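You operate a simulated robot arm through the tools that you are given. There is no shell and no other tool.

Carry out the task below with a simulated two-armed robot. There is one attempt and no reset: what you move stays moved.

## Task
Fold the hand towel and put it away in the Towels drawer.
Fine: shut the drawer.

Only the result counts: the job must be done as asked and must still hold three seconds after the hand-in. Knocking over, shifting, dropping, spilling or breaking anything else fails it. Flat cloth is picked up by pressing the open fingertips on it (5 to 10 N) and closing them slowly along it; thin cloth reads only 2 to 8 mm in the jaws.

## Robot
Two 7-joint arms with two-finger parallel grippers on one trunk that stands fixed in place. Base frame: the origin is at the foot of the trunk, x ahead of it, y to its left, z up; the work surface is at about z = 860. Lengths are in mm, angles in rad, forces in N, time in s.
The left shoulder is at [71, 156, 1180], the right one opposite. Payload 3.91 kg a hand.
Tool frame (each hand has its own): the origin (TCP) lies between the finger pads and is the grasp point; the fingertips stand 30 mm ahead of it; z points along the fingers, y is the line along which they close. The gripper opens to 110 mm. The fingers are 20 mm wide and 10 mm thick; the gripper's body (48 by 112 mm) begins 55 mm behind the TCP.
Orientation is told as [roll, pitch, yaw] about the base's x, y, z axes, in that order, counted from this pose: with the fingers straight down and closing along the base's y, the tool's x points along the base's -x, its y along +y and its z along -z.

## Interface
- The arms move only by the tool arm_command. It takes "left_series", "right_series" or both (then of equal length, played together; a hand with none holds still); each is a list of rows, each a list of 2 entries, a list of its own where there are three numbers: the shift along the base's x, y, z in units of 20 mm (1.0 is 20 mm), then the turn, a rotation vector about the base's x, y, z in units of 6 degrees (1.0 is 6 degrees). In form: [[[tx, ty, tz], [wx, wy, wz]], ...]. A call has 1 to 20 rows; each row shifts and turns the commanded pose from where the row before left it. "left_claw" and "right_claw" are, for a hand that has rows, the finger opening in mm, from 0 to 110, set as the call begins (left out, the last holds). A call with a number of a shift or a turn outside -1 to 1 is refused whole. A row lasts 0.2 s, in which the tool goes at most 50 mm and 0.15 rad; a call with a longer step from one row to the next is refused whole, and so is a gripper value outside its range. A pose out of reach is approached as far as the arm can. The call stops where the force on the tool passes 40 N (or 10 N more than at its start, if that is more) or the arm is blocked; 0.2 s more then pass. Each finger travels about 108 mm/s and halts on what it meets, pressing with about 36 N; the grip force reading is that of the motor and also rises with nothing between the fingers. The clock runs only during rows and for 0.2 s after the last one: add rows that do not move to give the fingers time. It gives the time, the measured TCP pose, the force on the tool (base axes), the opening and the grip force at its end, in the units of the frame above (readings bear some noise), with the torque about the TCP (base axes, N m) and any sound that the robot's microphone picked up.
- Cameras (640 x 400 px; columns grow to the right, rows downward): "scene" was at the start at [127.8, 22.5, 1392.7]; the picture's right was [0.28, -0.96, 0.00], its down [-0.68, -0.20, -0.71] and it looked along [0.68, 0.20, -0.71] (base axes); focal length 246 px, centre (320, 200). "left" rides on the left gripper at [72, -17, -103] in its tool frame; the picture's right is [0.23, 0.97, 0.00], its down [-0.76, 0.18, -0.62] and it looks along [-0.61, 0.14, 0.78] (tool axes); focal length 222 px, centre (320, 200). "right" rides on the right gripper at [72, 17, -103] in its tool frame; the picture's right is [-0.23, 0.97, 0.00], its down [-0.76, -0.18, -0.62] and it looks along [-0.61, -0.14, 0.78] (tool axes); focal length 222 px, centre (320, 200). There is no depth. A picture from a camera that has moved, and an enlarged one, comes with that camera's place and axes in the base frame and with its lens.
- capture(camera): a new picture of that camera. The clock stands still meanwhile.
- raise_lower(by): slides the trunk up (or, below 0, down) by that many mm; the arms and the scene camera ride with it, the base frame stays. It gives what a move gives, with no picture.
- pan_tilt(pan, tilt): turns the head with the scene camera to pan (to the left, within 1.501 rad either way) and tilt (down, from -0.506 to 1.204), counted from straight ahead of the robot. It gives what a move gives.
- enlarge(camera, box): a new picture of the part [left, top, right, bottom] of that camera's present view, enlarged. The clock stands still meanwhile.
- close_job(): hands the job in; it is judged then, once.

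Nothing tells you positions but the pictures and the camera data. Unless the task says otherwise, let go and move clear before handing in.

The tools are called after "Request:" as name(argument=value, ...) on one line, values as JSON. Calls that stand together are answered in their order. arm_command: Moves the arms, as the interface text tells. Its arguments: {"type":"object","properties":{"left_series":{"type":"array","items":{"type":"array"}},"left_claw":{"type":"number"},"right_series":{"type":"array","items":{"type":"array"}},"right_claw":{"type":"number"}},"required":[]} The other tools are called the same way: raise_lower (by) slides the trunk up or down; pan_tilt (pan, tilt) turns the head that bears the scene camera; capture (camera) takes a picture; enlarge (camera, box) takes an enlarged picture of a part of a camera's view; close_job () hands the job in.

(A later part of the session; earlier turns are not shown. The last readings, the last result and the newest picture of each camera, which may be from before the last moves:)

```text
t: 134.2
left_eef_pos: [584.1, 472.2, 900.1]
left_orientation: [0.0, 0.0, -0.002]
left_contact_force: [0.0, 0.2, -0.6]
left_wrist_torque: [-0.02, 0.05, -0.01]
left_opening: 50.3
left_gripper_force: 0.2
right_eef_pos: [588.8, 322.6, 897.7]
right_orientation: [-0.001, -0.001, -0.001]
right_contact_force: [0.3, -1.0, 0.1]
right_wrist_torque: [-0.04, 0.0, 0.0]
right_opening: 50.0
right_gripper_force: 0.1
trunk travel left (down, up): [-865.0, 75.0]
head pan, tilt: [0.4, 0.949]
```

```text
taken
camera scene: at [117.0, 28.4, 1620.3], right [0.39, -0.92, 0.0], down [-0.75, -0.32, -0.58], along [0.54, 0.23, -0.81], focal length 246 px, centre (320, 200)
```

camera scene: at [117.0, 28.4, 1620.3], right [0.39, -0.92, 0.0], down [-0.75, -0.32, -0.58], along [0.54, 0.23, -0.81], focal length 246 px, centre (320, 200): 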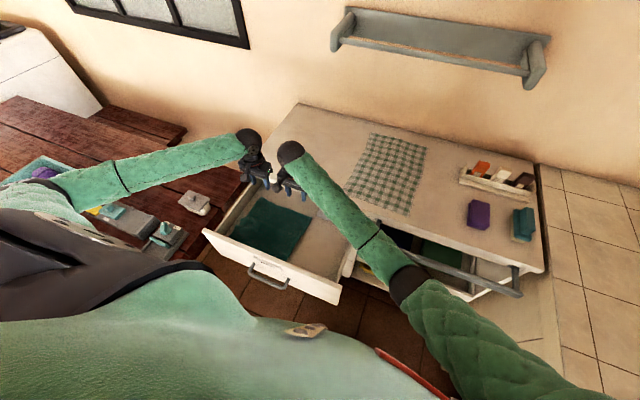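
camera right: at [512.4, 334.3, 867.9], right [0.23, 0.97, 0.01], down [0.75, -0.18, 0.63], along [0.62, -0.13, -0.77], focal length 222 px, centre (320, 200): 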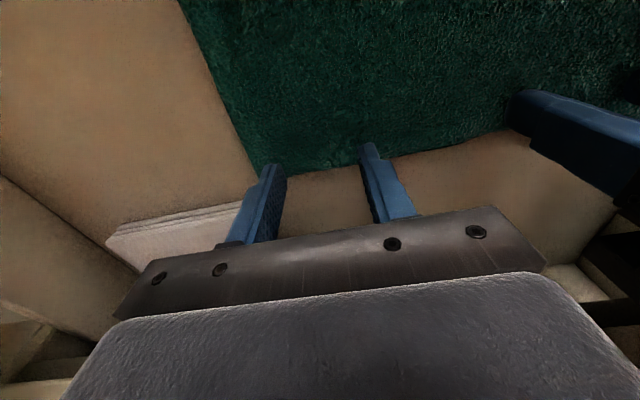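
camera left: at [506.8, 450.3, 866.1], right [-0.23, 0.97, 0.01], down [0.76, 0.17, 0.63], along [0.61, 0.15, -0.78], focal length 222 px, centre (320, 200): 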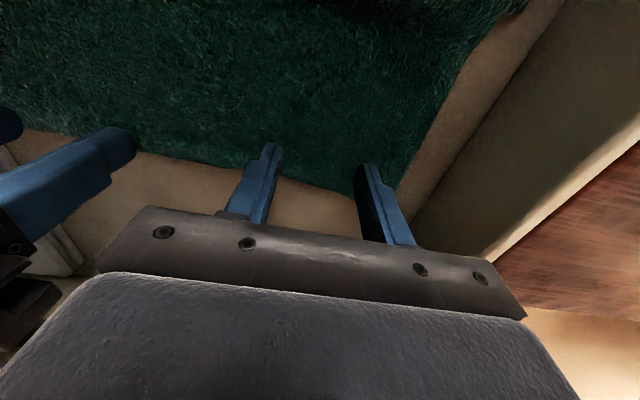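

The arms are now higher. I'll descend to just above the drawer floor again, staying back from the counter lip (x ≤ 585), and check the trunk pose.

Request:
arm_command(left_series=[[[0, 0, -0.9], [0, 0, 0]], [[0, 0, -0.9], [0, 0, 0]], [[0, 0, -0.9], [0, 0, 0]], [[0, 0, -0.9], [0, 0, 0]], [[0, 0, -0.9], [0, 0, 0]], [[0, 0, -0.9], [0, 0, 0]]], right_series=[[[-0.05, 0, -0.9], [0, 0, 0]], [[-0.05, 0, -0.9], [0, 0, 0]], [[-0.05, 0, -0.9], [0, 0, 0]], [[-0.05, 0, -0.9], [0, 0, 0]], [[0, 0, -0.9], [0, 0, 0]], [[0, 0, -0.9], [0, 0, 0]]])

Request:
capture(camera="scene")

Request:
capture(camera="left")

Request:
capture(camera="right")

```text
t: 135.6
left_eef_pos: [582.3, 474.9, 796.1]
left_orientation: [0.002, -0.004, -0.002]
left_contact_force: [0.0, -0.5, -0.3]
left_wrist_torque: [-0.04, 0.01, 0.03]
left_opening: 50.3
left_gripper_force: 0.0
right_eef_pos: [617.1, 295.9, 800.4]
right_orientation: [-0.027, -0.043, -0.013]
right_contact_force: [-22.5, -2.7, 8.3]
right_wrist_torque: [0.59, -1.39, 1.21]
right_opening: 50.0
right_gripper_force: 0.1
trunk travel left (down, up): [-865.0, 75.0]
head pan, tilt: [0.4, 0.949]
stopped in row 6 (right hand): the force on the tool passed its limit at 45 N (the readings are from after the stop); the commanded pose is now the measured one
```

```text
taken
camera scene: at [113.5, 28.5, 1620.6], right [0.39, -0.92, 0.0], down [-0.75, -0.32, -0.58], along [0.54, 0.23, -0.81], focal length 246 px, centre (320, 200)
```

scene: 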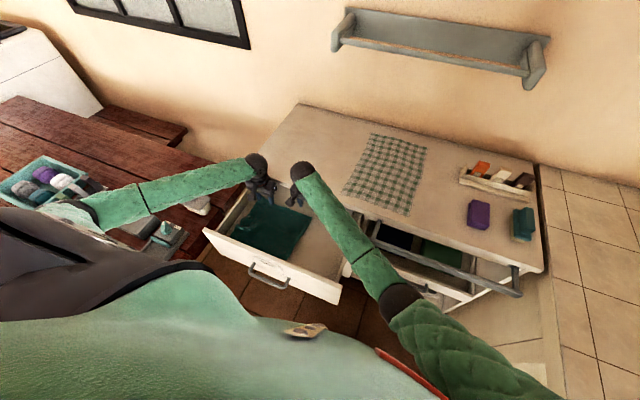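

```text
taken
camera left: at [510.2, 456.3, 898.9], right [-0.23, 0.97, 0.0], down [0.76, 0.18, 0.63], along [0.61, 0.14, -0.78], focal length 222 px, centre (320, 200)
```

left: 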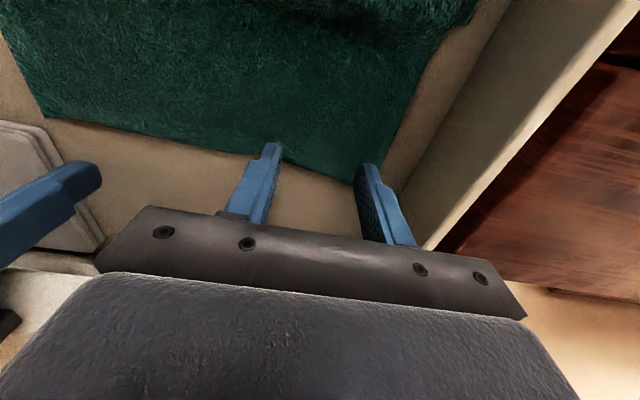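

```text
taken
camera right: at [540.0, 317.5, 900.1], right [0.24, 0.97, -0.02], down [0.73, -0.17, 0.66], along [0.64, -0.17, -0.75], focal length 222 px, centre (320, 200)
```

right: 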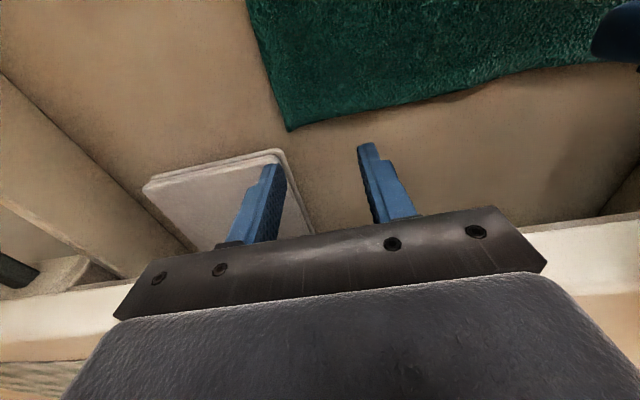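

The right arm got deflected again: its forearm bears on the drawer front corner at this pose and pushed the hand towards the counter lip. I'll lift both hands straight out immediately and give up that right-arm approach.

Request:
arm_command(left_series=[[[0, 0, 0.6], [0, 0, 0]], [[0, 0, 0.8], [0, 0, 0]], [[0, 0, 1], [0, 0, 0]], [[0, 0, 1], [0, 0, 0]], [[0, 0, 1], [0, 0, 0]], [[0, 0, 1], [0, 0, 0]], [[0, 0, 1], [0, 0, 0]]], right_series=[[[-0.5, 0, 0.6], [0, 0, 0]], [[-0.5, 0.2, 0.8], [0, 0, 0]], [[0, 0, 1], [0, 0, 0]], [[0, 0, 1], [0, 0, 0]], [[0, 0, 1], [0, 0, 0]], [[0, 0, 1], [0, 0, 0]], [[0, 0, 1], [0, 0, 0]]])

Request:
capture(camera="scene")

Request:
capture(camera="right")

```text
t: 135.9
left_eef_pos: [581.2, 474.0, 797.3]
left_orientation: [0.001, -0.001, -0.001]
left_contact_force: [0.8, -0.8, -0.6]
left_wrist_torque: [0.03, 0.0, -0.01]
left_opening: 49.8
left_gripper_force: 0.1
right_eef_pos: [619.3, 294.3, 801.3]
right_orientation: [-0.032, -0.042, -0.008]
right_contact_force: [-19.2, 11.5, 0.5]
right_wrist_torque: [-0.56, -1.09, 1.41]
right_opening: 50.1
right_gripper_force: 0.0
trunk travel left (down, up): [-865.0, 75.0]
head pan, tilt: [0.4, 0.949]
stopped in row 1 (right hand): the force on the tool passed its limit at 55 N (the readings are from after the stop); the commanded pose is now the measured one
```

```text
taken
camera scene: at [114.6, 29.0, 1620.4], right [0.39, -0.92, 0.0], down [-0.75, -0.32, -0.58], along [0.54, 0.23, -0.81], focal length 246 px, centre (320, 200)
```

scene: 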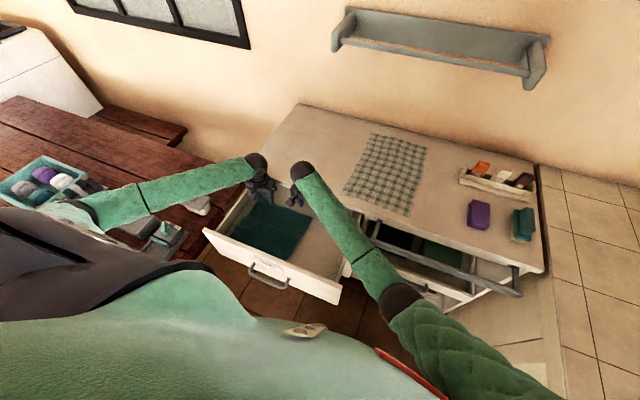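

```text
taken
camera right: at [540.1, 316.5, 901.1], right [0.24, 0.97, -0.02], down [0.73, -0.16, 0.66], along [0.64, -0.17, -0.75], focal length 222 px, centre (320, 200)
```

right: 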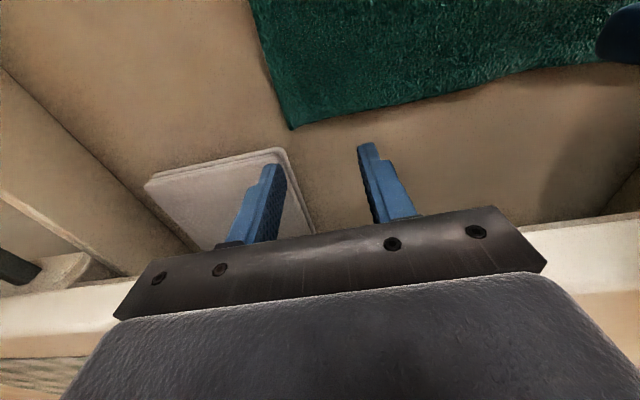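

The drawer isn't the obstacle: the right arm reaches so far left that its upper arm presses against the robot's own chest, and that pushes the hand forward. I'll ease the right hand up and to the right in small steps.

Request:
arm_command(right_series=[[[0, -0.1, 0.2], [0, 0, 0]], [[0, -0.1, 0.2], [0, 0, 0]]])

```text
t: 136.2
left_eef_pos: [582.9, 474.8, 798.1]
left_orientation: [0.002, -0.001, 0.0]
left_contact_force: [1.1, 1.0, -0.4]
left_wrist_torque: [-0.03, -0.02, -0.03]
left_opening: 50.3
left_gripper_force: 0.1
right_eef_pos: [617.2, 294.9, 802.2]
right_orientation: [-0.035, -0.042, -0.005]
right_contact_force: [-24.5, 15.6, -1.9]
right_wrist_torque: [-0.9, -1.3, 1.75]
right_opening: 50.0
right_gripper_force: 0.0
trunk travel left (down, up): [-865.0, 75.0]
head pan, tilt: [0.4, 0.949]
stopped in row 1 (right hand): the force on the tool passed its limit at 48 N (the readings are from after the stop); the commanded pose is now the measured one
```

Analysing the torque, the gripper's front corner is pressing on the counter's front edge about 7 mm below its top. Raising the trunk will slide it straight up and free without changing the arm's shape.

Request:
raise_lower(by=65)

Request:
capture(camera="scene")

```text
t: 137.2
left_eef_pos: [583.9, 472.2, 861.1]
left_orientation: [0.003, -0.002, -0.003]
left_contact_force: [0.5, 0.2, -0.1]
left_wrist_torque: [-0.02, 0.0, 0.01]
left_opening: 50.0
left_gripper_force: 0.0
right_eef_pos: [620.5, 291.4, 866.9]
right_orientation: [-0.032, -0.041, -0.008]
right_contact_force: [0.2, -0.5, 0.3]
right_wrist_torque: [-0.02, 0.0, 0.01]
right_opening: 50.3
right_gripper_force: 0.1
trunk travel left (down, up): [-930.0, 10.0]
head pan, tilt: [0.4, 0.949]
```

```text
taken
camera scene: at [117.8, 27.3, 1685.0], right [0.39, -0.92, 0.0], down [-0.75, -0.32, -0.58], along [0.54, 0.23, -0.81], focal length 246 px, centre (320, 200)
```

scene: 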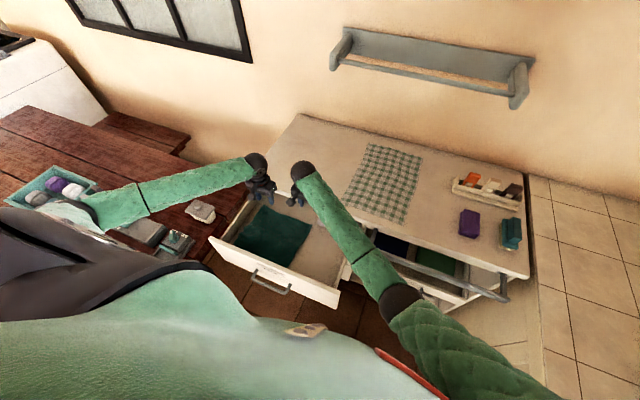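

The right hand is free and nothing else moved. I'll park the right arm up and to the right, out of the way; the rest can be done with the left hand alone.

Request:
arm_command(right_series=[[[0, 0, 1], [0, 0, 0]], [[0, 0, 1], [0, 0, 0]], [[0, 0, 1], [0, 0, 0]], [[0, 0, 1], [0, 0, 0]], [[0, -0.6, 0.6], [0, 0, 0]], [[0, -1, 0.5], [0, 0, 0]], [[0, -1, 0.5], [0, 0, 0]], [[0, -1, 0.5], [0, 0, 0]], [[0, -1, 0.5], [0, 0, 0]], [[0, -1, 0.5], [0, 0, 0]], [[0, -1, 0.5], [0, 0, 0]], [[0, -1, 0.5], [0, 0, 0]], [[0, -1, 0.5], [0, 0, 0]], [[0, -1, 0.5], [0, 0, 0]], [[0, -1, 0.5], [0, 0, 0]], [[0, -1, 0.5], [0, 0, 0]], [[0, -1, 0.5], [0, 0, 0]], [[0, -1, 0], [0, 0, 0]], [[0, -1, 0], [0, 0, 0]]])

Request:
capture(camera="scene")

Request:
enlarge(camera="scene", box=[200, 180, 380, 310])

Request:
capture(camera="left")

```text
t: 141.2
left_eef_pos: [582.6, 473.9, 862.8]
left_orientation: [0.002, 0.0, -0.002]
left_contact_force: [-0.4, 0.2, -0.1]
left_wrist_torque: [0.01, 0.01, -0.01]
left_opening: 50.0
left_gripper_force: 0.1
right_eef_pos: [621.1, 0.2, 1079.2]
right_orientation: [-0.034, -0.041, -0.008]
right_contact_force: [0.4, 0.1, 0.9]
right_wrist_torque: [0.01, 0.02, 0.03]
right_opening: 49.9
right_gripper_force: 0.1
trunk travel left (down, up): [-930.0, 10.0]
head pan, tilt: [0.4, 0.949]
```

```text
taken
camera scene: at [116.5, 26.9, 1685.3], right [0.39, -0.92, 0.0], down [-0.75, -0.32, -0.58], along [0.54, 0.23, -0.81], focal length 246 px, centre (320, 200)
```

scene: 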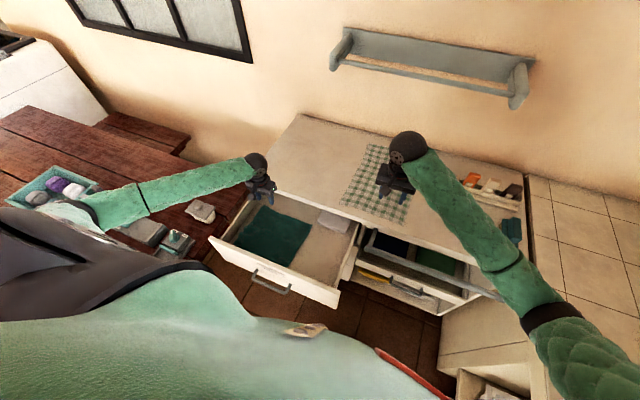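

```text
3.08 times, centred on (290, 245) of scene
camera zoom: at [116.5, 26.9, 1685.3], right [0.39, -0.92, 0.0], down [-0.75, -0.32, -0.58], along [0.54, 0.23, -0.81], focal length 758 px, centre (412, 62)
```

zoom: 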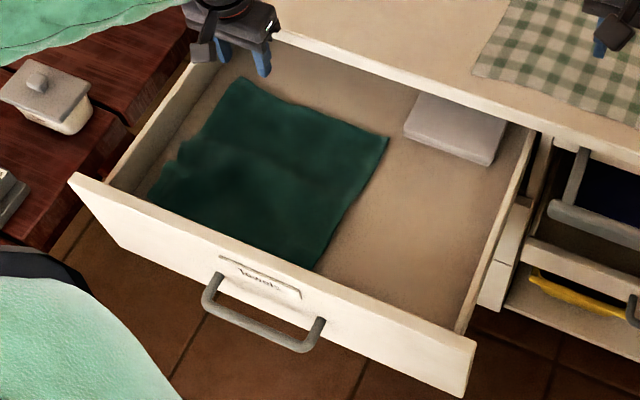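

```text
taken
camera left: at [512.1, 455.1, 965.4], right [-0.23, 0.97, 0.0], down [0.76, 0.17, 0.62], along [0.61, 0.14, -0.78], focal length 222 px, centre (320, 200)
```

left: 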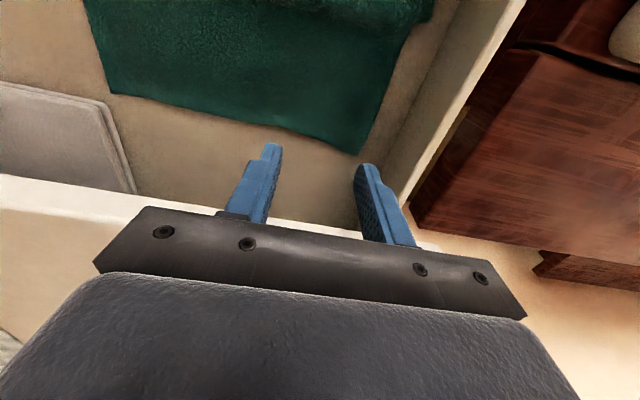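

The towel and the stack look unchanged, and the right arm is clear. Next I'll press the left fingers near the far-left corner of the towel, keeping x ≈ 586 to stay off the counter lip.

Request:
arm_command(left_series=[[[0.1, 0.1, -0.8], [0, 0, 0]], [[0.05, 0.1, -0.9], [0, 0, 0]], [[0, 0, -0.9], [0, 0, 0]], [[0, 0, -0.9], [0, 0, 0]], [[0, 0, -0.5], [0, 0, 0]], [[0, 0, -0.3], [0, 0, 0]], [[0, 0, -0.1], [0, 0, 0]]])

Request:
arm_command(left_series=[[[0, 0, -0.1], [0, 0, 0]], [[0, 0, -0.1], [0, 0, 0]], [[0, 0, -0.05], [0, 0, 0]]])

Request:
capture(camera="scene")

Request:
capture(camera="left")

```text
t: 142.8
left_eef_pos: [586.7, 476.4, 774.6]
left_orientation: [0.0, -0.001, -0.002]
left_contact_force: [0.7, -0.8, -0.1]
left_wrist_torque: [0.01, -0.02, -0.04]
left_opening: 50.3
left_gripper_force: 0.0
right_eef_pos: [620.1, 0.8, 1079.1]
right_orientation: [-0.033, -0.039, -0.008]
right_contact_force: [0.0, 0.0, 0.5]
right_wrist_torque: [0.01, 0.02, 0.0]
right_opening: 50.0
right_gripper_force: 0.0
trunk travel left (down, up): [-930.0, 10.0]
head pan, tilt: [0.4, 0.949]
```

```text
t: 143.7
left_eef_pos: [585.5, 477.3, 768.5]
left_orientation: [0.005, 0.0, -0.003]
left_contact_force: [0.7, 0.8, -0.9]
left_wrist_torque: [0.0, -0.03, 0.01]
left_opening: 50.2
left_gripper_force: 0.1
right_eef_pos: [622.2, 1.2, 1079.6]
right_orientation: [-0.034, -0.04, -0.009]
right_contact_force: [0.1, 0.9, 0.6]
right_wrist_torque: [0.02, 0.0, 0.01]
right_opening: 50.3
right_gripper_force: 0.0
trunk travel left (down, up): [-930.0, 10.0]
head pan, tilt: [0.4, 0.949]
```

```text
taken
camera scene: at [116.8, 27.7, 1685.2], right [0.39, -0.92, 0.0], down [-0.75, -0.32, -0.58], along [0.54, 0.23, -0.81], focal length 246 px, centre (320, 200)
```

scene: 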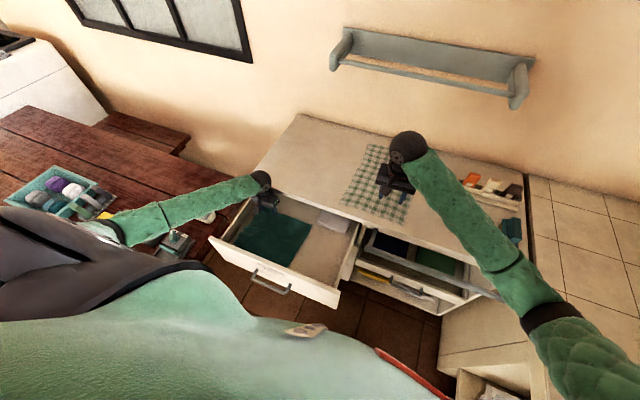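

```text
taken
camera left: at [515.7, 459.0, 871.5], right [-0.23, 0.97, 0.0], down [0.76, 0.17, 0.62], along [0.61, 0.14, -0.78], focal length 222 px, centre (320, 200)
```

left: 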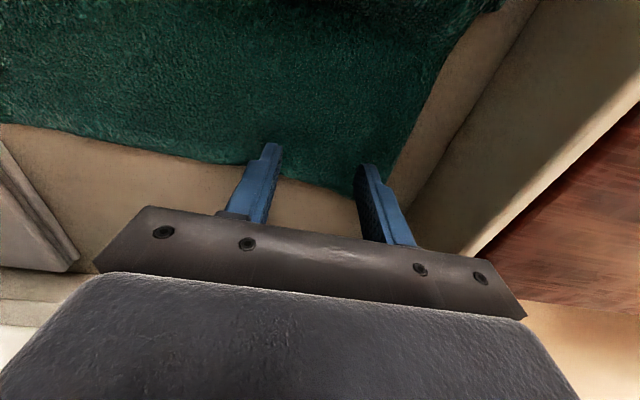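

Trunk steady and path clear. I'll continue the last millimetres down to contact with the left hand.

Request:
arm_command(left_series=[[[0, 0, -0.1], [0, 0, 0]], [[0, 0, -0.1], [0, 0, 0]]])

Request:
arm_command(left_series=[[[0, 0, -0.1], [0, 0, 0]], [[0, 0, -0.1], [0, 0, 0]]])

Request:
arm_command(left_series=[[[0, 0, -0.05], [0, 0, 0]], [[0, 0, -0.05], [0, 0, 0]]])

```text
t: 144.2
left_eef_pos: [587.4, 476.8, 765.0]
left_orientation: [0.001, 0.0, -0.002]
left_contact_force: [-0.7, -0.5, -0.3]
left_wrist_torque: [0.03, -0.02, 0.01]
left_opening: 50.3
left_gripper_force: 0.1
right_eef_pos: [621.0, 0.6, 1079.7]
right_orientation: [-0.033, -0.041, -0.009]
right_contact_force: [0.6, -0.4, -0.7]
right_wrist_torque: [-0.04, 0.01, -0.02]
right_opening: 50.1
right_gripper_force: 0.0
trunk travel left (down, up): [-930.0, 10.0]
head pan, tilt: [0.4, 0.949]
```

```text
t: 144.8
left_eef_pos: [585.7, 477.8, 762.2]
left_orientation: [0.001, 0.001, -0.002]
left_contact_force: [0.1, -0.3, -0.3]
left_wrist_torque: [-0.01, -0.01, 0.03]
left_opening: 49.9
left_gripper_force: 0.0
right_eef_pos: [621.8, 0.8, 1079.3]
right_orientation: [-0.032, -0.041, -0.008]
right_contact_force: [-0.9, -0.3, 0.3]
right_wrist_torque: [-0.01, 0.01, 0.0]
right_opening: 49.9
right_gripper_force: 0.2
trunk travel left (down, up): [-930.0, 10.0]
head pan, tilt: [0.4, 0.949]
```

```text
t: 145.4
left_eef_pos: [586.5, 477.5, 758.8]
left_orientation: [0.001, 0.001, -0.002]
left_contact_force: [-0.2, 0.4, 0.4]
left_wrist_torque: [-0.01, -0.02, 0.0]
left_opening: 50.1
left_gripper_force: 0.1
right_eef_pos: [621.7, 1.0, 1080.0]
right_orientation: [-0.034, -0.04, -0.009]
right_contact_force: [0.0, 1.1, -0.3]
right_wrist_torque: [0.0, 0.01, 0.01]
right_opening: 50.0
right_gripper_force: 0.1
trunk travel left (down, up): [-930.0, 10.0]
head pan, tilt: [0.4, 0.949]
```

Request:
arm_command(left_series=[[[0, 0, -0.1], [0, 0, 0]], [[0, 0, -0.1], [0, 0, 0]]])

Request:
arm_command(left_series=[[[0, 0, -0.1], [0, 0, 0]], [[0, 0, -0.1], [0, 0, 0]]])

Request:
capture(camera="left")

```text
t: 146.1
left_eef_pos: [586.1, 477.4, 757.6]
left_orientation: [0.007, -0.003, -0.002]
left_contact_force: [-1.2, 0.4, 15.2]
left_wrist_torque: [-0.01, -0.01, 0.02]
left_opening: 50.2
left_gripper_force: 0.1
right_eef_pos: [621.0, -0.6, 1080.4]
right_orientation: [-0.033, -0.042, -0.008]
right_contact_force: [-0.1, -0.1, -1.0]
right_wrist_torque: [0.0, 0.03, -0.01]
right_opening: 49.9
right_gripper_force: 0.0
trunk travel left (down, up): [-930.0, 10.0]
head pan, tilt: [0.4, 0.949]
```

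```text
t: 146.7
left_eef_pos: [589.8, 478.0, 757.5]
left_orientation: [0.004, -0.009, -0.001]
left_contact_force: [-0.3, -3.4, 28.2]
left_wrist_torque: [-0.16, 0.03, 0.0]
left_opening: 49.9
left_gripper_force: 0.1
right_eef_pos: [619.5, -0.8, 1079.9]
right_orientation: [-0.032, -0.04, -0.009]
right_contact_force: [-0.3, 0.3, -0.8]
right_wrist_torque: [0.01, 0.02, -0.02]
right_opening: 50.1
right_gripper_force: 0.0
trunk travel left (down, up): [-930.0, 10.0]
head pan, tilt: [0.4, 0.949]
stopped in row 2 (left hand): the force on the tool passed its limit at 43 N (the readings are from after the stop); the commanded pose is now the measured one
```

```text
taken
camera left: at [518.6, 459.3, 859.0], right [-0.23, 0.97, 0.0], down [0.76, 0.17, 0.63], along [0.61, 0.14, -0.78], focal length 222 px, centre (320, 200)
```

left: 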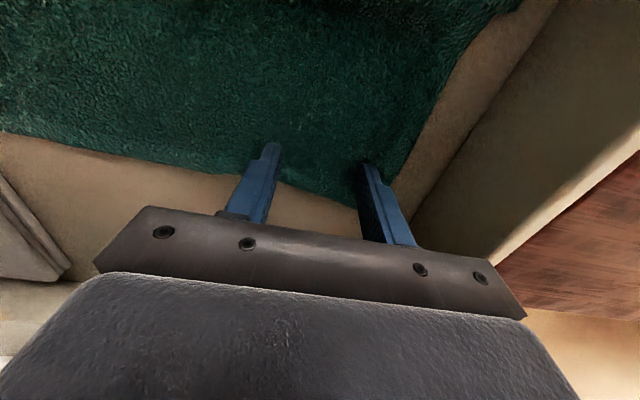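

Contact is at TCP z ≈ 757.5, but pressing too hard (28 N). I'll ease up to get into the 5–10 N range.

Request:
arm_command(left_series=[[[-0.1, 0, 0.08], [0, 0, 0]], [[0, 0, 0.02], [0, 0, 0]]])

```text
t: 147.3
left_eef_pos: [587.2, 477.7, 756.1]
left_orientation: [0.003, -0.005, -0.003]
left_contact_force: [0.4, -1.0, 17.5]
left_wrist_torque: [-0.1, -0.04, -0.02]
left_opening: 50.1
left_gripper_force: 0.0
right_eef_pos: [620.7, 0.9, 1080.3]
right_orientation: [-0.03, -0.043, -0.01]
right_contact_force: [0.0, 0.4, -0.2]
right_wrist_torque: [-0.02, -0.01, 0.0]
right_opening: 49.8
right_gripper_force: 0.1
trunk travel left (down, up): [-930.0, 10.0]
head pan, tilt: [0.4, 0.949]
```

Request:
arm_command(left_series=[[[0, 0, 0.05], [0, 0, 0]], [[0, 0, 0], [0, 0, 0]]])

```text
t: 147.9
left_eef_pos: [586.2, 477.4, 756.8]
left_orientation: [0.004, -0.005, -0.003]
left_contact_force: [0.7, -1.5, 15.0]
left_wrist_torque: [-0.03, -0.02, -0.02]
left_opening: 50.0
left_gripper_force: 0.0
right_eef_pos: [620.7, 0.1, 1080.5]
right_orientation: [-0.034, -0.04, -0.008]
right_contact_force: [-0.4, 0.1, 0.3]
right_wrist_torque: [0.03, 0.0, -0.03]
right_opening: 50.2
right_gripper_force: 0.1
trunk travel left (down, up): [-930.0, 10.0]
head pan, tilt: [0.4, 0.949]
```

Request:
arm_command(left_series=[[[0, 0, 0.1], [0, 0, 0]], [[0, 0, 0], [0, 0, 0]]])

```text
t: 148.5
left_eef_pos: [586.2, 477.2, 757.9]
left_orientation: [0.004, -0.002, -0.001]
left_contact_force: [0.2, -1.4, 3.9]
left_wrist_torque: [0.0, -0.01, 0.02]
left_opening: 50.1
left_gripper_force: 0.1
right_eef_pos: [619.7, 0.6, 1080.5]
right_orientation: [-0.035, -0.04, -0.009]
right_contact_force: [0.7, -0.9, -0.1]
right_wrist_torque: [0.0, 0.03, -0.01]
right_opening: 50.0
right_gripper_force: 0.0
trunk travel left (down, up): [-930.0, 10.0]
head pan, tilt: [0.4, 0.949]
```

Request:
arm_command(left_series=[[[0, 0, -0.04], [0, 0, 0]], [[0, 0, 0], [0, 0, 0]]], left_claw=42)

Request:
arm_command(left_series=[[[0, 0, 0], [0, 0, 0]], [[0, 0, 0], [0, 0, 0]]], left_claw=34)

Request:
arm_command(left_series=[[[0, 0, 0], [0, 0, 0]], [[0, 0, 0], [0, 0, 0]]], left_claw=26)

Request:
arm_command(left_series=[[[0, 0, 0], [0, 0, 0]], [[0, 0, 0], [0, 0, 0]]], left_claw=18)

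Request:
capture(camera="left")

```text
t: 149.1
left_eef_pos: [585.4, 478.0, 757.7]
left_orientation: [0.002, -0.006, -0.001]
left_contact_force: [0.7, 0.0, 4.1]
left_wrist_torque: [0.0, 0.01, 0.02]
left_opening: 41.5
left_gripper_force: 0.2
right_eef_pos: [621.2, 0.4, 1080.0]
right_orientation: [-0.032, -0.039, -0.009]
right_contact_force: [0.7, -0.8, 0.5]
right_wrist_torque: [-0.03, 0.02, -0.01]
right_opening: 50.1
right_gripper_force: 0.0
trunk travel left (down, up): [-930.0, 10.0]
head pan, tilt: [0.4, 0.949]
```

```text
t: 149.7
left_eef_pos: [587.0, 477.7, 759.0]
left_orientation: [0.004, -0.004, -0.001]
left_contact_force: [-0.9, 0.1, 3.2]
left_wrist_torque: [-0.01, 0.03, 0.05]
left_opening: 33.4
left_gripper_force: 0.2
right_eef_pos: [621.0, 0.4, 1080.9]
right_orientation: [-0.034, -0.041, -0.008]
right_contact_force: [-0.9, 0.2, 0.1]
right_wrist_torque: [0.0, 0.03, 0.0]
right_opening: 49.8
right_gripper_force: 0.0
trunk travel left (down, up): [-930.0, 10.0]
head pan, tilt: [0.4, 0.949]
```

```text
t: 150.3
left_eef_pos: [586.7, 477.5, 758.7]
left_orientation: [0.005, -0.005, -0.002]
left_contact_force: [-0.3, 0.1, 3.1]
left_wrist_torque: [-0.01, 0.01, 0.01]
left_opening: 25.6
left_gripper_force: 0.2
right_eef_pos: [622.0, 1.1, 1079.9]
right_orientation: [-0.034, -0.04, -0.009]
right_contact_force: [-0.1, 0.2, -0.8]
right_wrist_torque: [0.03, -0.01, 0.01]
right_opening: 50.3
right_gripper_force: 0.0
trunk travel left (down, up): [-930.0, 10.0]
head pan, tilt: [0.4, 0.949]
```

```text
t: 150.9
left_eef_pos: [584.7, 477.4, 759.7]
left_orientation: [0.004, -0.006, -0.001]
left_contact_force: [0.1, 0.3, 3.4]
left_wrist_torque: [0.0, 0.03, 0.01]
left_opening: 17.7
left_gripper_force: 0.0
right_eef_pos: [621.4, 0.9, 1081.3]
right_orientation: [-0.033, -0.041, -0.01]
right_contact_force: [-0.2, 1.0, -0.4]
right_wrist_torque: [0.03, -0.02, -0.03]
right_opening: 50.0
right_gripper_force: 0.1
trunk travel left (down, up): [-930.0, 10.0]
head pan, tilt: [0.4, 0.949]
```

```text
taken
camera left: at [514.6, 459.7, 860.5], right [-0.23, 0.97, 0.0], down [0.76, 0.17, 0.63], along [0.61, 0.14, -0.78], focal length 222 px, centre (320, 200)
```

left: 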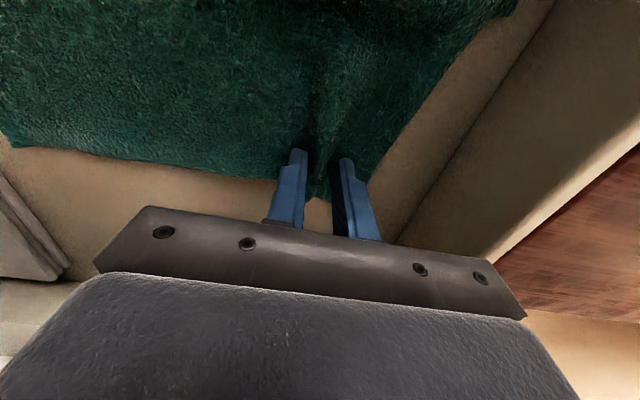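

The cloth is bunching between the fingers. I'll finish closing and lift a little to check the grip.

Request:
arm_command(left_series=[[[0, 0, 0], [0, 0, 0]], [[0, 0, 0], [0, 0, 0]]], left_claw=11)

Request:
arm_command(left_series=[[[0, 0, 0], [0, 0, 0]], [[0, 0, 0], [0, 0, 0]]], left_claw=5)

Request:
arm_command(left_series=[[[0, 0, 0], [0, 0, 0]], [[0, 0, 0], [0, 0, 0]]], left_claw=0)

Request:
arm_command(left_series=[[[-0.2, 0, 0.3], [0, 0, 0]], [[-0.3, 0, 0.4], [0, 0, 0]], [[-0.3, 0, 0.5], [0, 0, 0]], [[-0.3, 0, 0.5], [0, 0, 0]], [[-0.3, 0, 0.5], [0, 0, 0]]])

Request:
capture(camera="left")

Request:
enlarge(camera="scene", box=[200, 150, 380, 310])

```text
t: 151.5
left_eef_pos: [586.8, 477.8, 758.7]
left_orientation: [0.005, -0.007, 0.0]
left_contact_force: [0.3, 0.2, 3.6]
left_wrist_torque: [0.0, -0.01, -0.02]
left_opening: 10.6
left_gripper_force: 0.2
right_eef_pos: [621.5, 0.4, 1079.6]
right_orientation: [-0.033, -0.041, -0.009]
right_contact_force: [-0.5, 0.1, 0.2]
right_wrist_torque: [0.0, -0.04, -0.01]
right_opening: 49.9
right_gripper_force: 0.0
trunk travel left (down, up): [-930.0, 10.0]
head pan, tilt: [0.4, 0.949]
```

```text
t: 152.1
left_eef_pos: [586.1, 477.9, 758.3]
left_orientation: [0.003, -0.005, -0.001]
left_contact_force: [-0.5, -0.7, 3.1]
left_wrist_torque: [0.01, 0.01, 0.03]
left_opening: 6.9
left_gripper_force: 1.6
right_eef_pos: [621.4, 1.1, 1079.8]
right_orientation: [-0.032, -0.041, -0.009]
right_contact_force: [0.2, 0.6, -0.6]
right_wrist_torque: [0.03, 0.0, 0.01]
right_opening: 50.1
right_gripper_force: 0.1
trunk travel left (down, up): [-930.0, 10.0]
head pan, tilt: [0.4, 0.949]
```

```text
t: 152.7
left_eef_pos: [585.8, 477.4, 757.1]
left_orientation: [0.006, -0.005, -0.001]
left_contact_force: [1.0, -0.2, 3.5]
left_wrist_torque: [0.03, 0.0, 0.01]
left_opening: 4.4
left_gripper_force: 35.6
right_eef_pos: [621.0, 0.6, 1078.7]
right_orientation: [-0.034, -0.04, -0.011]
right_contact_force: [0.3, 0.6, 0.1]
right_wrist_torque: [0.0, 0.01, 0.01]
right_opening: 50.1
right_gripper_force: 0.0
trunk travel left (down, up): [-930.0, 10.0]
head pan, tilt: [0.4, 0.949]
```

```text
t: 153.9
left_eef_pos: [557.6, 478.3, 802.4]
left_orientation: [0.004, -0.004, -0.003]
left_contact_force: [0.4, 0.2, -0.6]
left_wrist_torque: [0.02, 0.02, -0.02]
left_opening: 4.4
left_gripper_force: 35.8
right_eef_pos: [619.9, 0.4, 1080.1]
right_orientation: [-0.034, -0.04, -0.007]
right_contact_force: [-0.2, 0.1, 0.7]
right_wrist_torque: [-0.02, 0.04, 0.03]
right_opening: 49.7
right_gripper_force: 0.1
trunk travel left (down, up): [-930.0, 10.0]
head pan, tilt: [0.4, 0.949]
```

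```text
taken
camera left: at [486.5, 460.3, 904.6], right [-0.23, 0.97, 0.0], down [0.76, 0.17, 0.63], along [0.61, 0.14, -0.78], focal length 222 px, centre (320, 200)
```

left: 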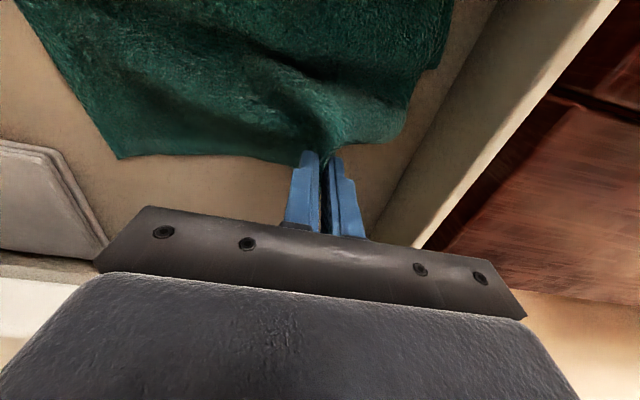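

```text
2.50 times, centred on (290, 230) of scene
camera zoom: at [116.4, 27.5, 1685.2], right [0.39, -0.92, 0.0], down [-0.75, -0.32, -0.58], along [0.54, 0.23, -0.81], focal length 616 px, centre (395, 125)
```

zoom: 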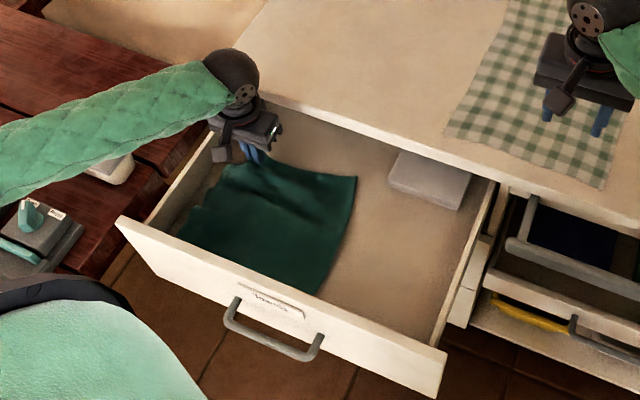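

The far-left part is gripped. I'll carry it up and forward over the front half, then set it down around x ≈ 434.

Request:
arm_command(left_series=[[[-0.5, 0, 0.4], [0, 0, 0]], [[-0.6, 0, 0.4], [0, 0, 0]], [[-0.6, 0, 0.3], [0, 0, 0]], [[-0.6, 0, 0.2], [0, 0, 0]], [[-0.6, 0, 0], [0, 0, 0]], [[-0.6, 0, -0.2], [0, 0, 0]], [[-0.6, 0, -0.3], [0, 0, 0]], [[-0.6, 0, -0.3], [0, 0, 0]], [[-0.6, 0, -0.3], [0, 0, 0]], [[-0.6, 0, -0.3], [0, 0, 0]], [[-0.3, 0, -0.3], [0, 0, 0]], [[0, 0, -0.2], [0, 0, 0]]])

Request:
capture(camera="left")

Request:
enlarge(camera="scene", box=[200, 150, 380, 310])

```text
t: 156.5
left_eef_pos: [433.9, 478.2, 789.0]
left_orientation: [0.003, -0.005, -0.001]
left_contact_force: [0.0, -0.3, 0.2]
left_wrist_torque: [0.0, -0.02, -0.04]
left_opening: 4.4
left_gripper_force: 36.0
right_eef_pos: [620.6, 1.7, 1080.8]
right_orientation: [-0.032, -0.041, -0.008]
right_contact_force: [0.5, -0.6, 0.0]
right_wrist_torque: [0.0, 0.03, -0.01]
right_opening: 50.0
right_gripper_force: 0.0
trunk travel left (down, up): [-930.0, 10.0]
head pan, tilt: [0.4, 0.949]
```

```text
taken
camera left: at [363.0, 460.4, 892.2], right [-0.23, 0.97, 0.0], down [0.76, 0.17, 0.63], along [0.61, 0.14, -0.78], focal length 222 px, centre (320, 200)
```

left: 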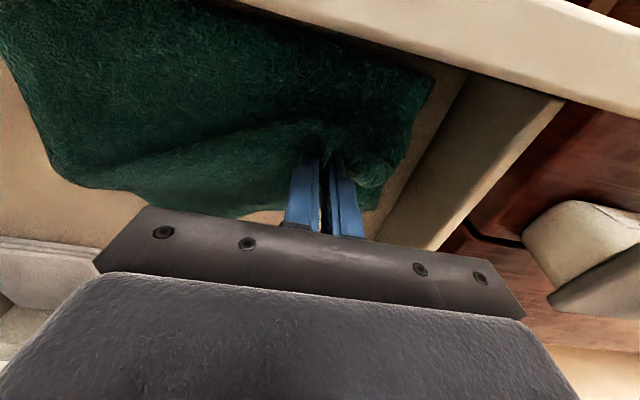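

```text
2.50 times, centred on (290, 230) of scene
camera zoom: at [116.8, 27.7, 1685.2], right [0.39, -0.92, 0.0], down [-0.75, -0.32, -0.58], along [0.54, 0.23, -0.81], focal length 616 px, centre (395, 125)
```

zoom: 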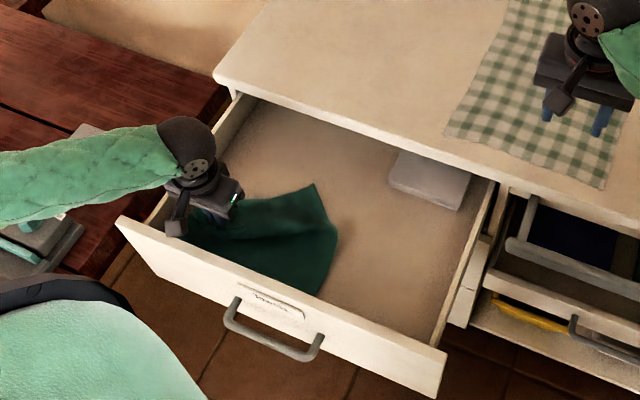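

The left part is folded over. I'll set it down, release it and lift clear.

Request:
arm_command(left_series=[[[0, 0, -0.15], [0, 0, 0]], [[0, 0, -0.15], [0, 0, 0]], [[0, 0, 0], [0, 0, 0]]])

Request:
arm_command(left_series=[[[0, 0, 0], [0, 0, 0]], [[0, 0, 0], [0, 0, 0]]], left_claw=15)

Request:
arm_command(left_series=[[[0, 0, 0], [0, 0, 0]], [[0, 0, 0], [0, 0, 0]]], left_claw=35)

Request:
arm_command(left_series=[[[0, 0, 0.4], [0, 0, 0]], [[0, 0, 0.8], [0, 0, 0]], [[0, 0, 1], [0, 0, 0]], [[0, 0, 1], [0, 0, 0]], [[0, 0, 1], [0, 0, 0]], [[0, 0, 1], [0, 0, 0]], [[0, 0.5, 1], [0, 0, 0]], [[0, 0.8, 1], [0, 0, 0]]])

Request:
enlarge(camera="scene", box=[200, 150, 380, 310])

Request:
capture(camera="left")

```text
t: 157.3
left_eef_pos: [434.3, 479.1, 784.4]
left_orientation: [0.004, -0.005, -0.003]
left_contact_force: [0.1, -0.4, 0.9]
left_wrist_torque: [0.01, -0.03, -0.01]
left_opening: 4.3
left_gripper_force: 35.7
right_eef_pos: [621.8, 0.2, 1079.4]
right_orientation: [-0.032, -0.041, -0.008]
right_contact_force: [-0.1, -0.5, -0.4]
right_wrist_torque: [-0.04, -0.01, -0.02]
right_opening: 50.1
right_gripper_force: 0.1
trunk travel left (down, up): [-930.0, 10.0]
head pan, tilt: [0.4, 0.949]
```

```text
t: 157.9
left_eef_pos: [435.0, 478.1, 783.7]
left_orientation: [0.003, -0.006, -0.002]
left_contact_force: [0.8, 0.0, -1.0]
left_wrist_torque: [0.02, -0.03, -0.03]
left_opening: 15.0
left_gripper_force: 0.1
right_eef_pos: [620.9, 1.1, 1078.8]
right_orientation: [-0.034, -0.04, -0.01]
right_contact_force: [0.2, -0.5, -0.1]
right_wrist_torque: [0.02, 0.01, -0.04]
right_opening: 50.2
right_gripper_force: 0.1
trunk travel left (down, up): [-930.0, 10.0]
head pan, tilt: [0.4, 0.949]
```

```text
t: 158.5
left_eef_pos: [434.0, 479.1, 783.8]
left_orientation: [0.004, -0.006, -0.002]
left_contact_force: [-0.9, -0.1, -0.1]
left_wrist_torque: [0.0, -0.03, -0.04]
left_opening: 35.0
left_gripper_force: 0.1
right_eef_pos: [620.1, 0.5, 1080.4]
right_orientation: [-0.035, -0.038, -0.007]
right_contact_force: [0.1, 0.4, 0.3]
right_wrist_torque: [0.01, 0.02, 0.0]
right_opening: 50.4
right_gripper_force: 0.0
trunk travel left (down, up): [-930.0, 10.0]
head pan, tilt: [0.4, 0.949]
```

```text
t: 160.3
left_eef_pos: [432.9, 504.7, 928.3]
left_orientation: [0.003, -0.003, -0.002]
left_contact_force: [0.4, 0.8, -0.8]
left_wrist_torque: [0.01, 0.02, 0.02]
left_opening: 34.8
left_gripper_force: 0.1
right_eef_pos: [620.7, 1.4, 1079.8]
right_orientation: [-0.034, -0.039, -0.007]
right_contact_force: [-0.5, 0.7, 0.0]
right_wrist_torque: [0.01, 0.01, 0.0]
right_opening: 50.3
right_gripper_force: 0.0
trunk travel left (down, up): [-930.0, 10.0]
head pan, tilt: [0.4, 0.949]
```

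```text
2.50 times, centred on (290, 230) of scene
camera zoom: at [116.8, 27.5, 1685.1], right [0.39, -0.92, 0.0], down [-0.75, -0.32, -0.58], along [0.54, 0.23, -0.81], focal length 616 px, centre (395, 125)
```

zoom: 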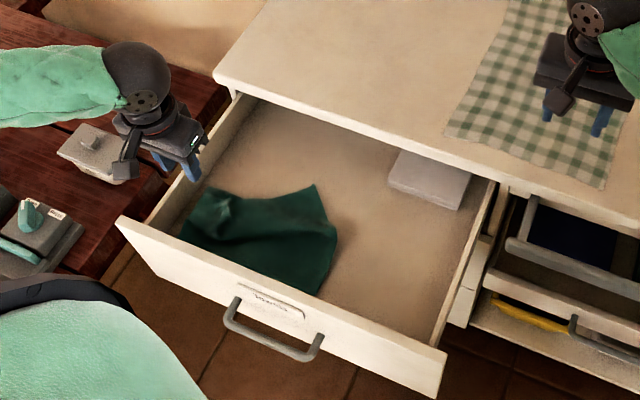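

```text
taken
camera left: at [362.2, 486.1, 1030.2], right [-0.23, 0.97, 0.0], down [0.76, 0.18, 0.63], along [0.61, 0.14, -0.78], focal length 222 px, centre (320, 200)
```

left: 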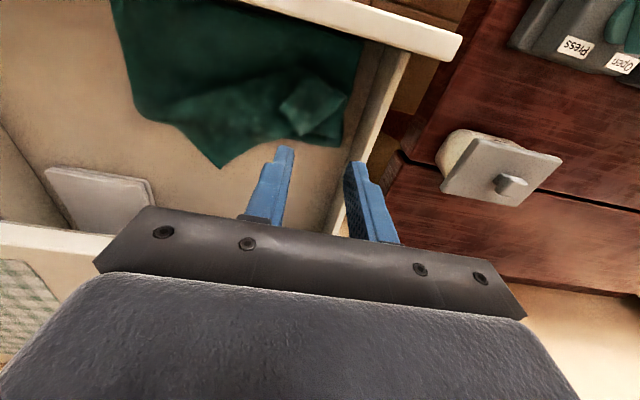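

The footprint is now down to about a third of the spread towel. I'll look closely at the shape to decide whether the remaining corner at about (567, 375) needs tucking in.

Request:
enlarge(camera="left", box=[80, 0, 420, 210])

Request:
enlarge(camera="scene", box=[230, 210, 350, 290])

```text
1.88 times, centred on (250, 105) of left
camera zoom: at [362.2, 486.1, 1030.2], right [-0.23, 0.97, 0.0], down [0.76, 0.18, 0.63], along [0.61, 0.14, -0.78], focal length 418 px, centre (452, 379)
```

zoom: 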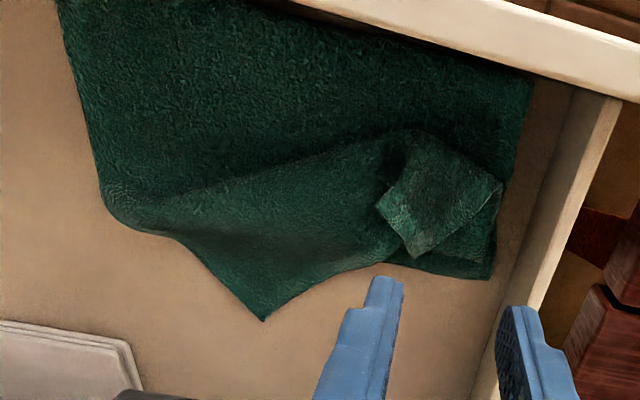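

```text
5.00 times, centred on (290, 250) of scene
camera zoom: at [116.8, 27.5, 1685.1], right [0.39, -0.92, 0.0], down [-0.75, -0.32, -0.58], along [0.54, 0.23, -0.81], focal length 1232 px, centre (470, -50)
```

zoom: 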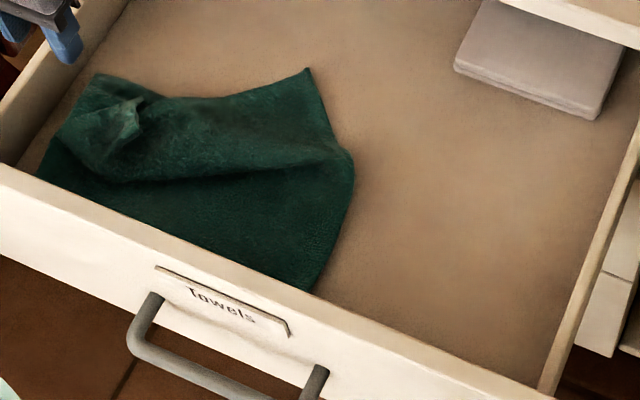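

One loose corner still points back at about (567, 375). I'll grip it and fold it forward onto the rest, so the towel forms a compact strip.

Request:
arm_command(left_series=[[[0.7, -0.8, 0], [0, 0, 0]], [[0.7, -0.8, 0], [0, 0, 0]], [[0.7, -0.8, 0], [0, 0, 0]], [[0.7, -0.8, 0], [0, 0, 0]], [[0.7, -0.8, -0.5], [0, 0, 0]], [[0.7, -0.8, -0.7], [0, 0, 0]], [[0.7, -0.8, -0.8], [0, 0, 0]], [[0.7, -0.9, -0.8], [0, 0, 0]], [[0, 0, -0.8], [0, 0, 0]], [[0, 0, -0.8], [0, 0, 0]], [[0, 0, 0], [0, 0, 0]]], left_claw=32)

Request:
capture(camera="left")

Request:
enlarge(camera="scene", box=[200, 150, 380, 310])

```text
t: 162.7
left_eef_pos: [546.6, 372.8, 841.2]
left_orientation: [0.003, -0.005, -0.002]
left_contact_force: [-0.5, -0.9, -0.2]
left_wrist_torque: [0.01, -0.03, 0.0]
left_opening: 31.9
left_gripper_force: 0.1
right_eef_pos: [621.3, 1.5, 1079.7]
right_orientation: [-0.035, -0.04, -0.008]
right_contact_force: [1.4, 0.1, -0.4]
right_wrist_torque: [0.0, 0.01, 0.0]
right_opening: 50.2
right_gripper_force: 0.1
trunk travel left (down, up): [-930.0, 10.0]
head pan, tilt: [0.4, 0.949]
```

```text
taken
camera left: at [475.2, 354.9, 942.7], right [-0.23, 0.97, 0.0], down [0.76, 0.17, 0.63], along [0.61, 0.14, -0.78], focal length 222 px, centre (320, 200)
```

left: 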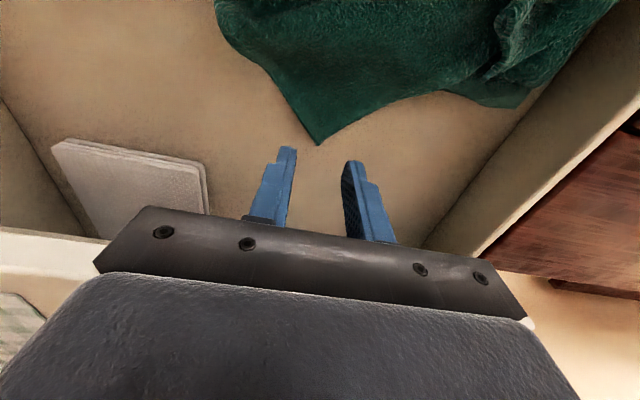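

```text
2.50 times, centred on (290, 230) of scene
camera zoom: at [116.9, 27.4, 1685.2], right [0.39, -0.92, 0.0], down [-0.75, -0.32, -0.58], along [0.54, 0.23, -0.81], focal length 616 px, centre (395, 125)
```

zoom: 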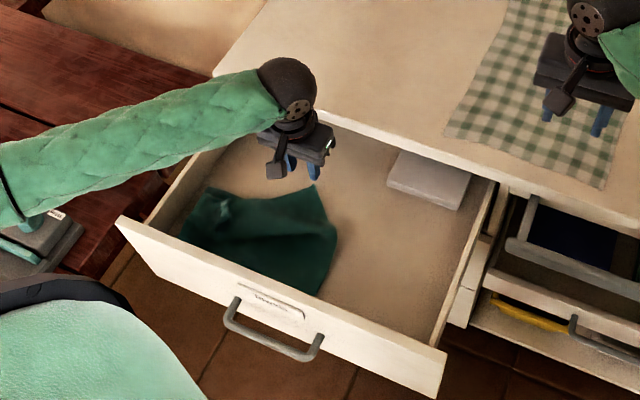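

Request:
arm_command(left_series=[[[-0.2, 0.1, -0.8], [0, 0, 0]], [[-0.15, 0, -0.8], [0, 0, 0]], [[0, 0, -0.8], [0, 0, 0]], [[0, 0, -0.7], [0, 0, 0]], [[0, 0, -0.4], [0, 0, 0]], [[0, 0, -0.2], [0, 0, 0]]], left_claw=30)

Request:
arm_command(left_series=[[[0, 0, -0.05], [0, 0, 0]], [[0, 0, -0.05], [0, 0, 0]], [[0, 0, -0.05], [0, 0, 0]]])

Request:
capture(camera="left")

```text
t: 164.1
left_eef_pos: [539.8, 376.6, 766.0]
left_orientation: [0.002, -0.003, -0.002]
left_contact_force: [0.2, -0.3, -0.5]
left_wrist_torque: [0.02, -0.03, 0.0]
left_opening: 29.8
left_gripper_force: 0.1
right_eef_pos: [620.7, 0.2, 1080.0]
right_orientation: [-0.033, -0.042, -0.009]
right_contact_force: [-0.2, 0.1, -0.4]
right_wrist_torque: [0.02, -0.01, 0.0]
right_opening: 49.7
right_gripper_force: 0.1
trunk travel left (down, up): [-930.0, 10.0]
head pan, tilt: [0.4, 0.949]
```

```text
t: 164.9
left_eef_pos: [539.3, 375.1, 763.6]
left_orientation: [0.003, -0.004, -0.002]
left_contact_force: [0.5, -0.4, -0.3]
left_wrist_torque: [0.02, 0.0, -0.01]
left_opening: 30.3
left_gripper_force: 0.1
right_eef_pos: [620.1, 1.7, 1079.3]
right_orientation: [-0.033, -0.041, -0.008]
right_contact_force: [0.6, 0.1, -0.6]
right_wrist_torque: [0.0, -0.01, 0.02]
right_opening: 50.1
right_gripper_force: 0.1
trunk travel left (down, up): [-930.0, 10.0]
head pan, tilt: [0.4, 0.949]
```

```text
taken
camera left: at [467.7, 357.6, 865.5], right [-0.23, 0.97, 0.0], down [0.76, 0.17, 0.63], along [0.61, 0.14, -0.78], focal length 222 px, centre (320, 200)
```

left: 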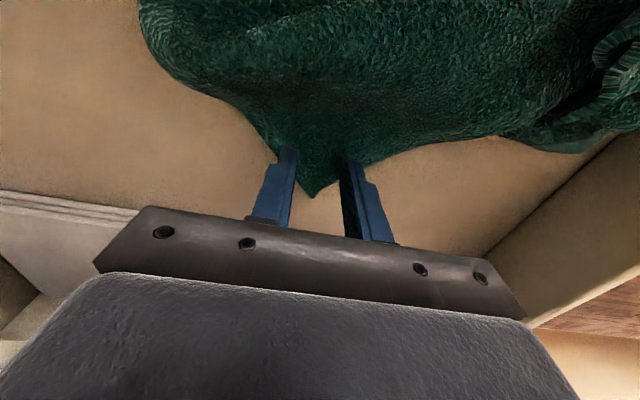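

Request:
arm_command(left_series=[[[-0.3, 0, 0], [0, 0, 0]], [[-0.3, 0, -0.1], [0, 0, 0]], [[0, 0, -0.1], [0, 0, 0]]])

Request:
arm_command(left_series=[[[0, 0, -0.05], [0, 0, 0]], [[0, 0, -0.02], [0, 0, 0]]])

```text
t: 165.7
left_eef_pos: [526.5, 375.4, 759.2]
left_orientation: [0.004, -0.006, -0.003]
left_contact_force: [0.3, -0.4, 1.7]
left_wrist_torque: [0.03, 0.03, 0.02]
left_opening: 30.1
left_gripper_force: 0.0
right_eef_pos: [622.3, -1.0, 1079.6]
right_orientation: [-0.033, -0.039, -0.009]
right_contact_force: [0.3, -0.1, 0.1]
right_wrist_torque: [-0.02, 0.01, 0.02]
right_opening: 50.0
right_gripper_force: 0.2
trunk travel left (down, up): [-930.0, 10.0]
head pan, tilt: [0.4, 0.949]
```

```text
t: 166.3
left_eef_pos: [528.8, 376.3, 757.7]
left_orientation: [0.003, -0.003, -0.002]
left_contact_force: [-0.9, -1.7, 5.6]
left_wrist_torque: [-0.03, 0.02, 0.03]
left_opening: 30.3
left_gripper_force: 0.1
right_eef_pos: [620.8, 0.0, 1080.6]
right_orientation: [-0.034, -0.039, -0.008]
right_contact_force: [0.2, 0.5, -0.1]
right_wrist_torque: [0.04, -0.03, -0.03]
right_opening: 49.9
right_gripper_force: 0.0
trunk travel left (down, up): [-930.0, 10.0]
head pan, tilt: [0.4, 0.949]
```

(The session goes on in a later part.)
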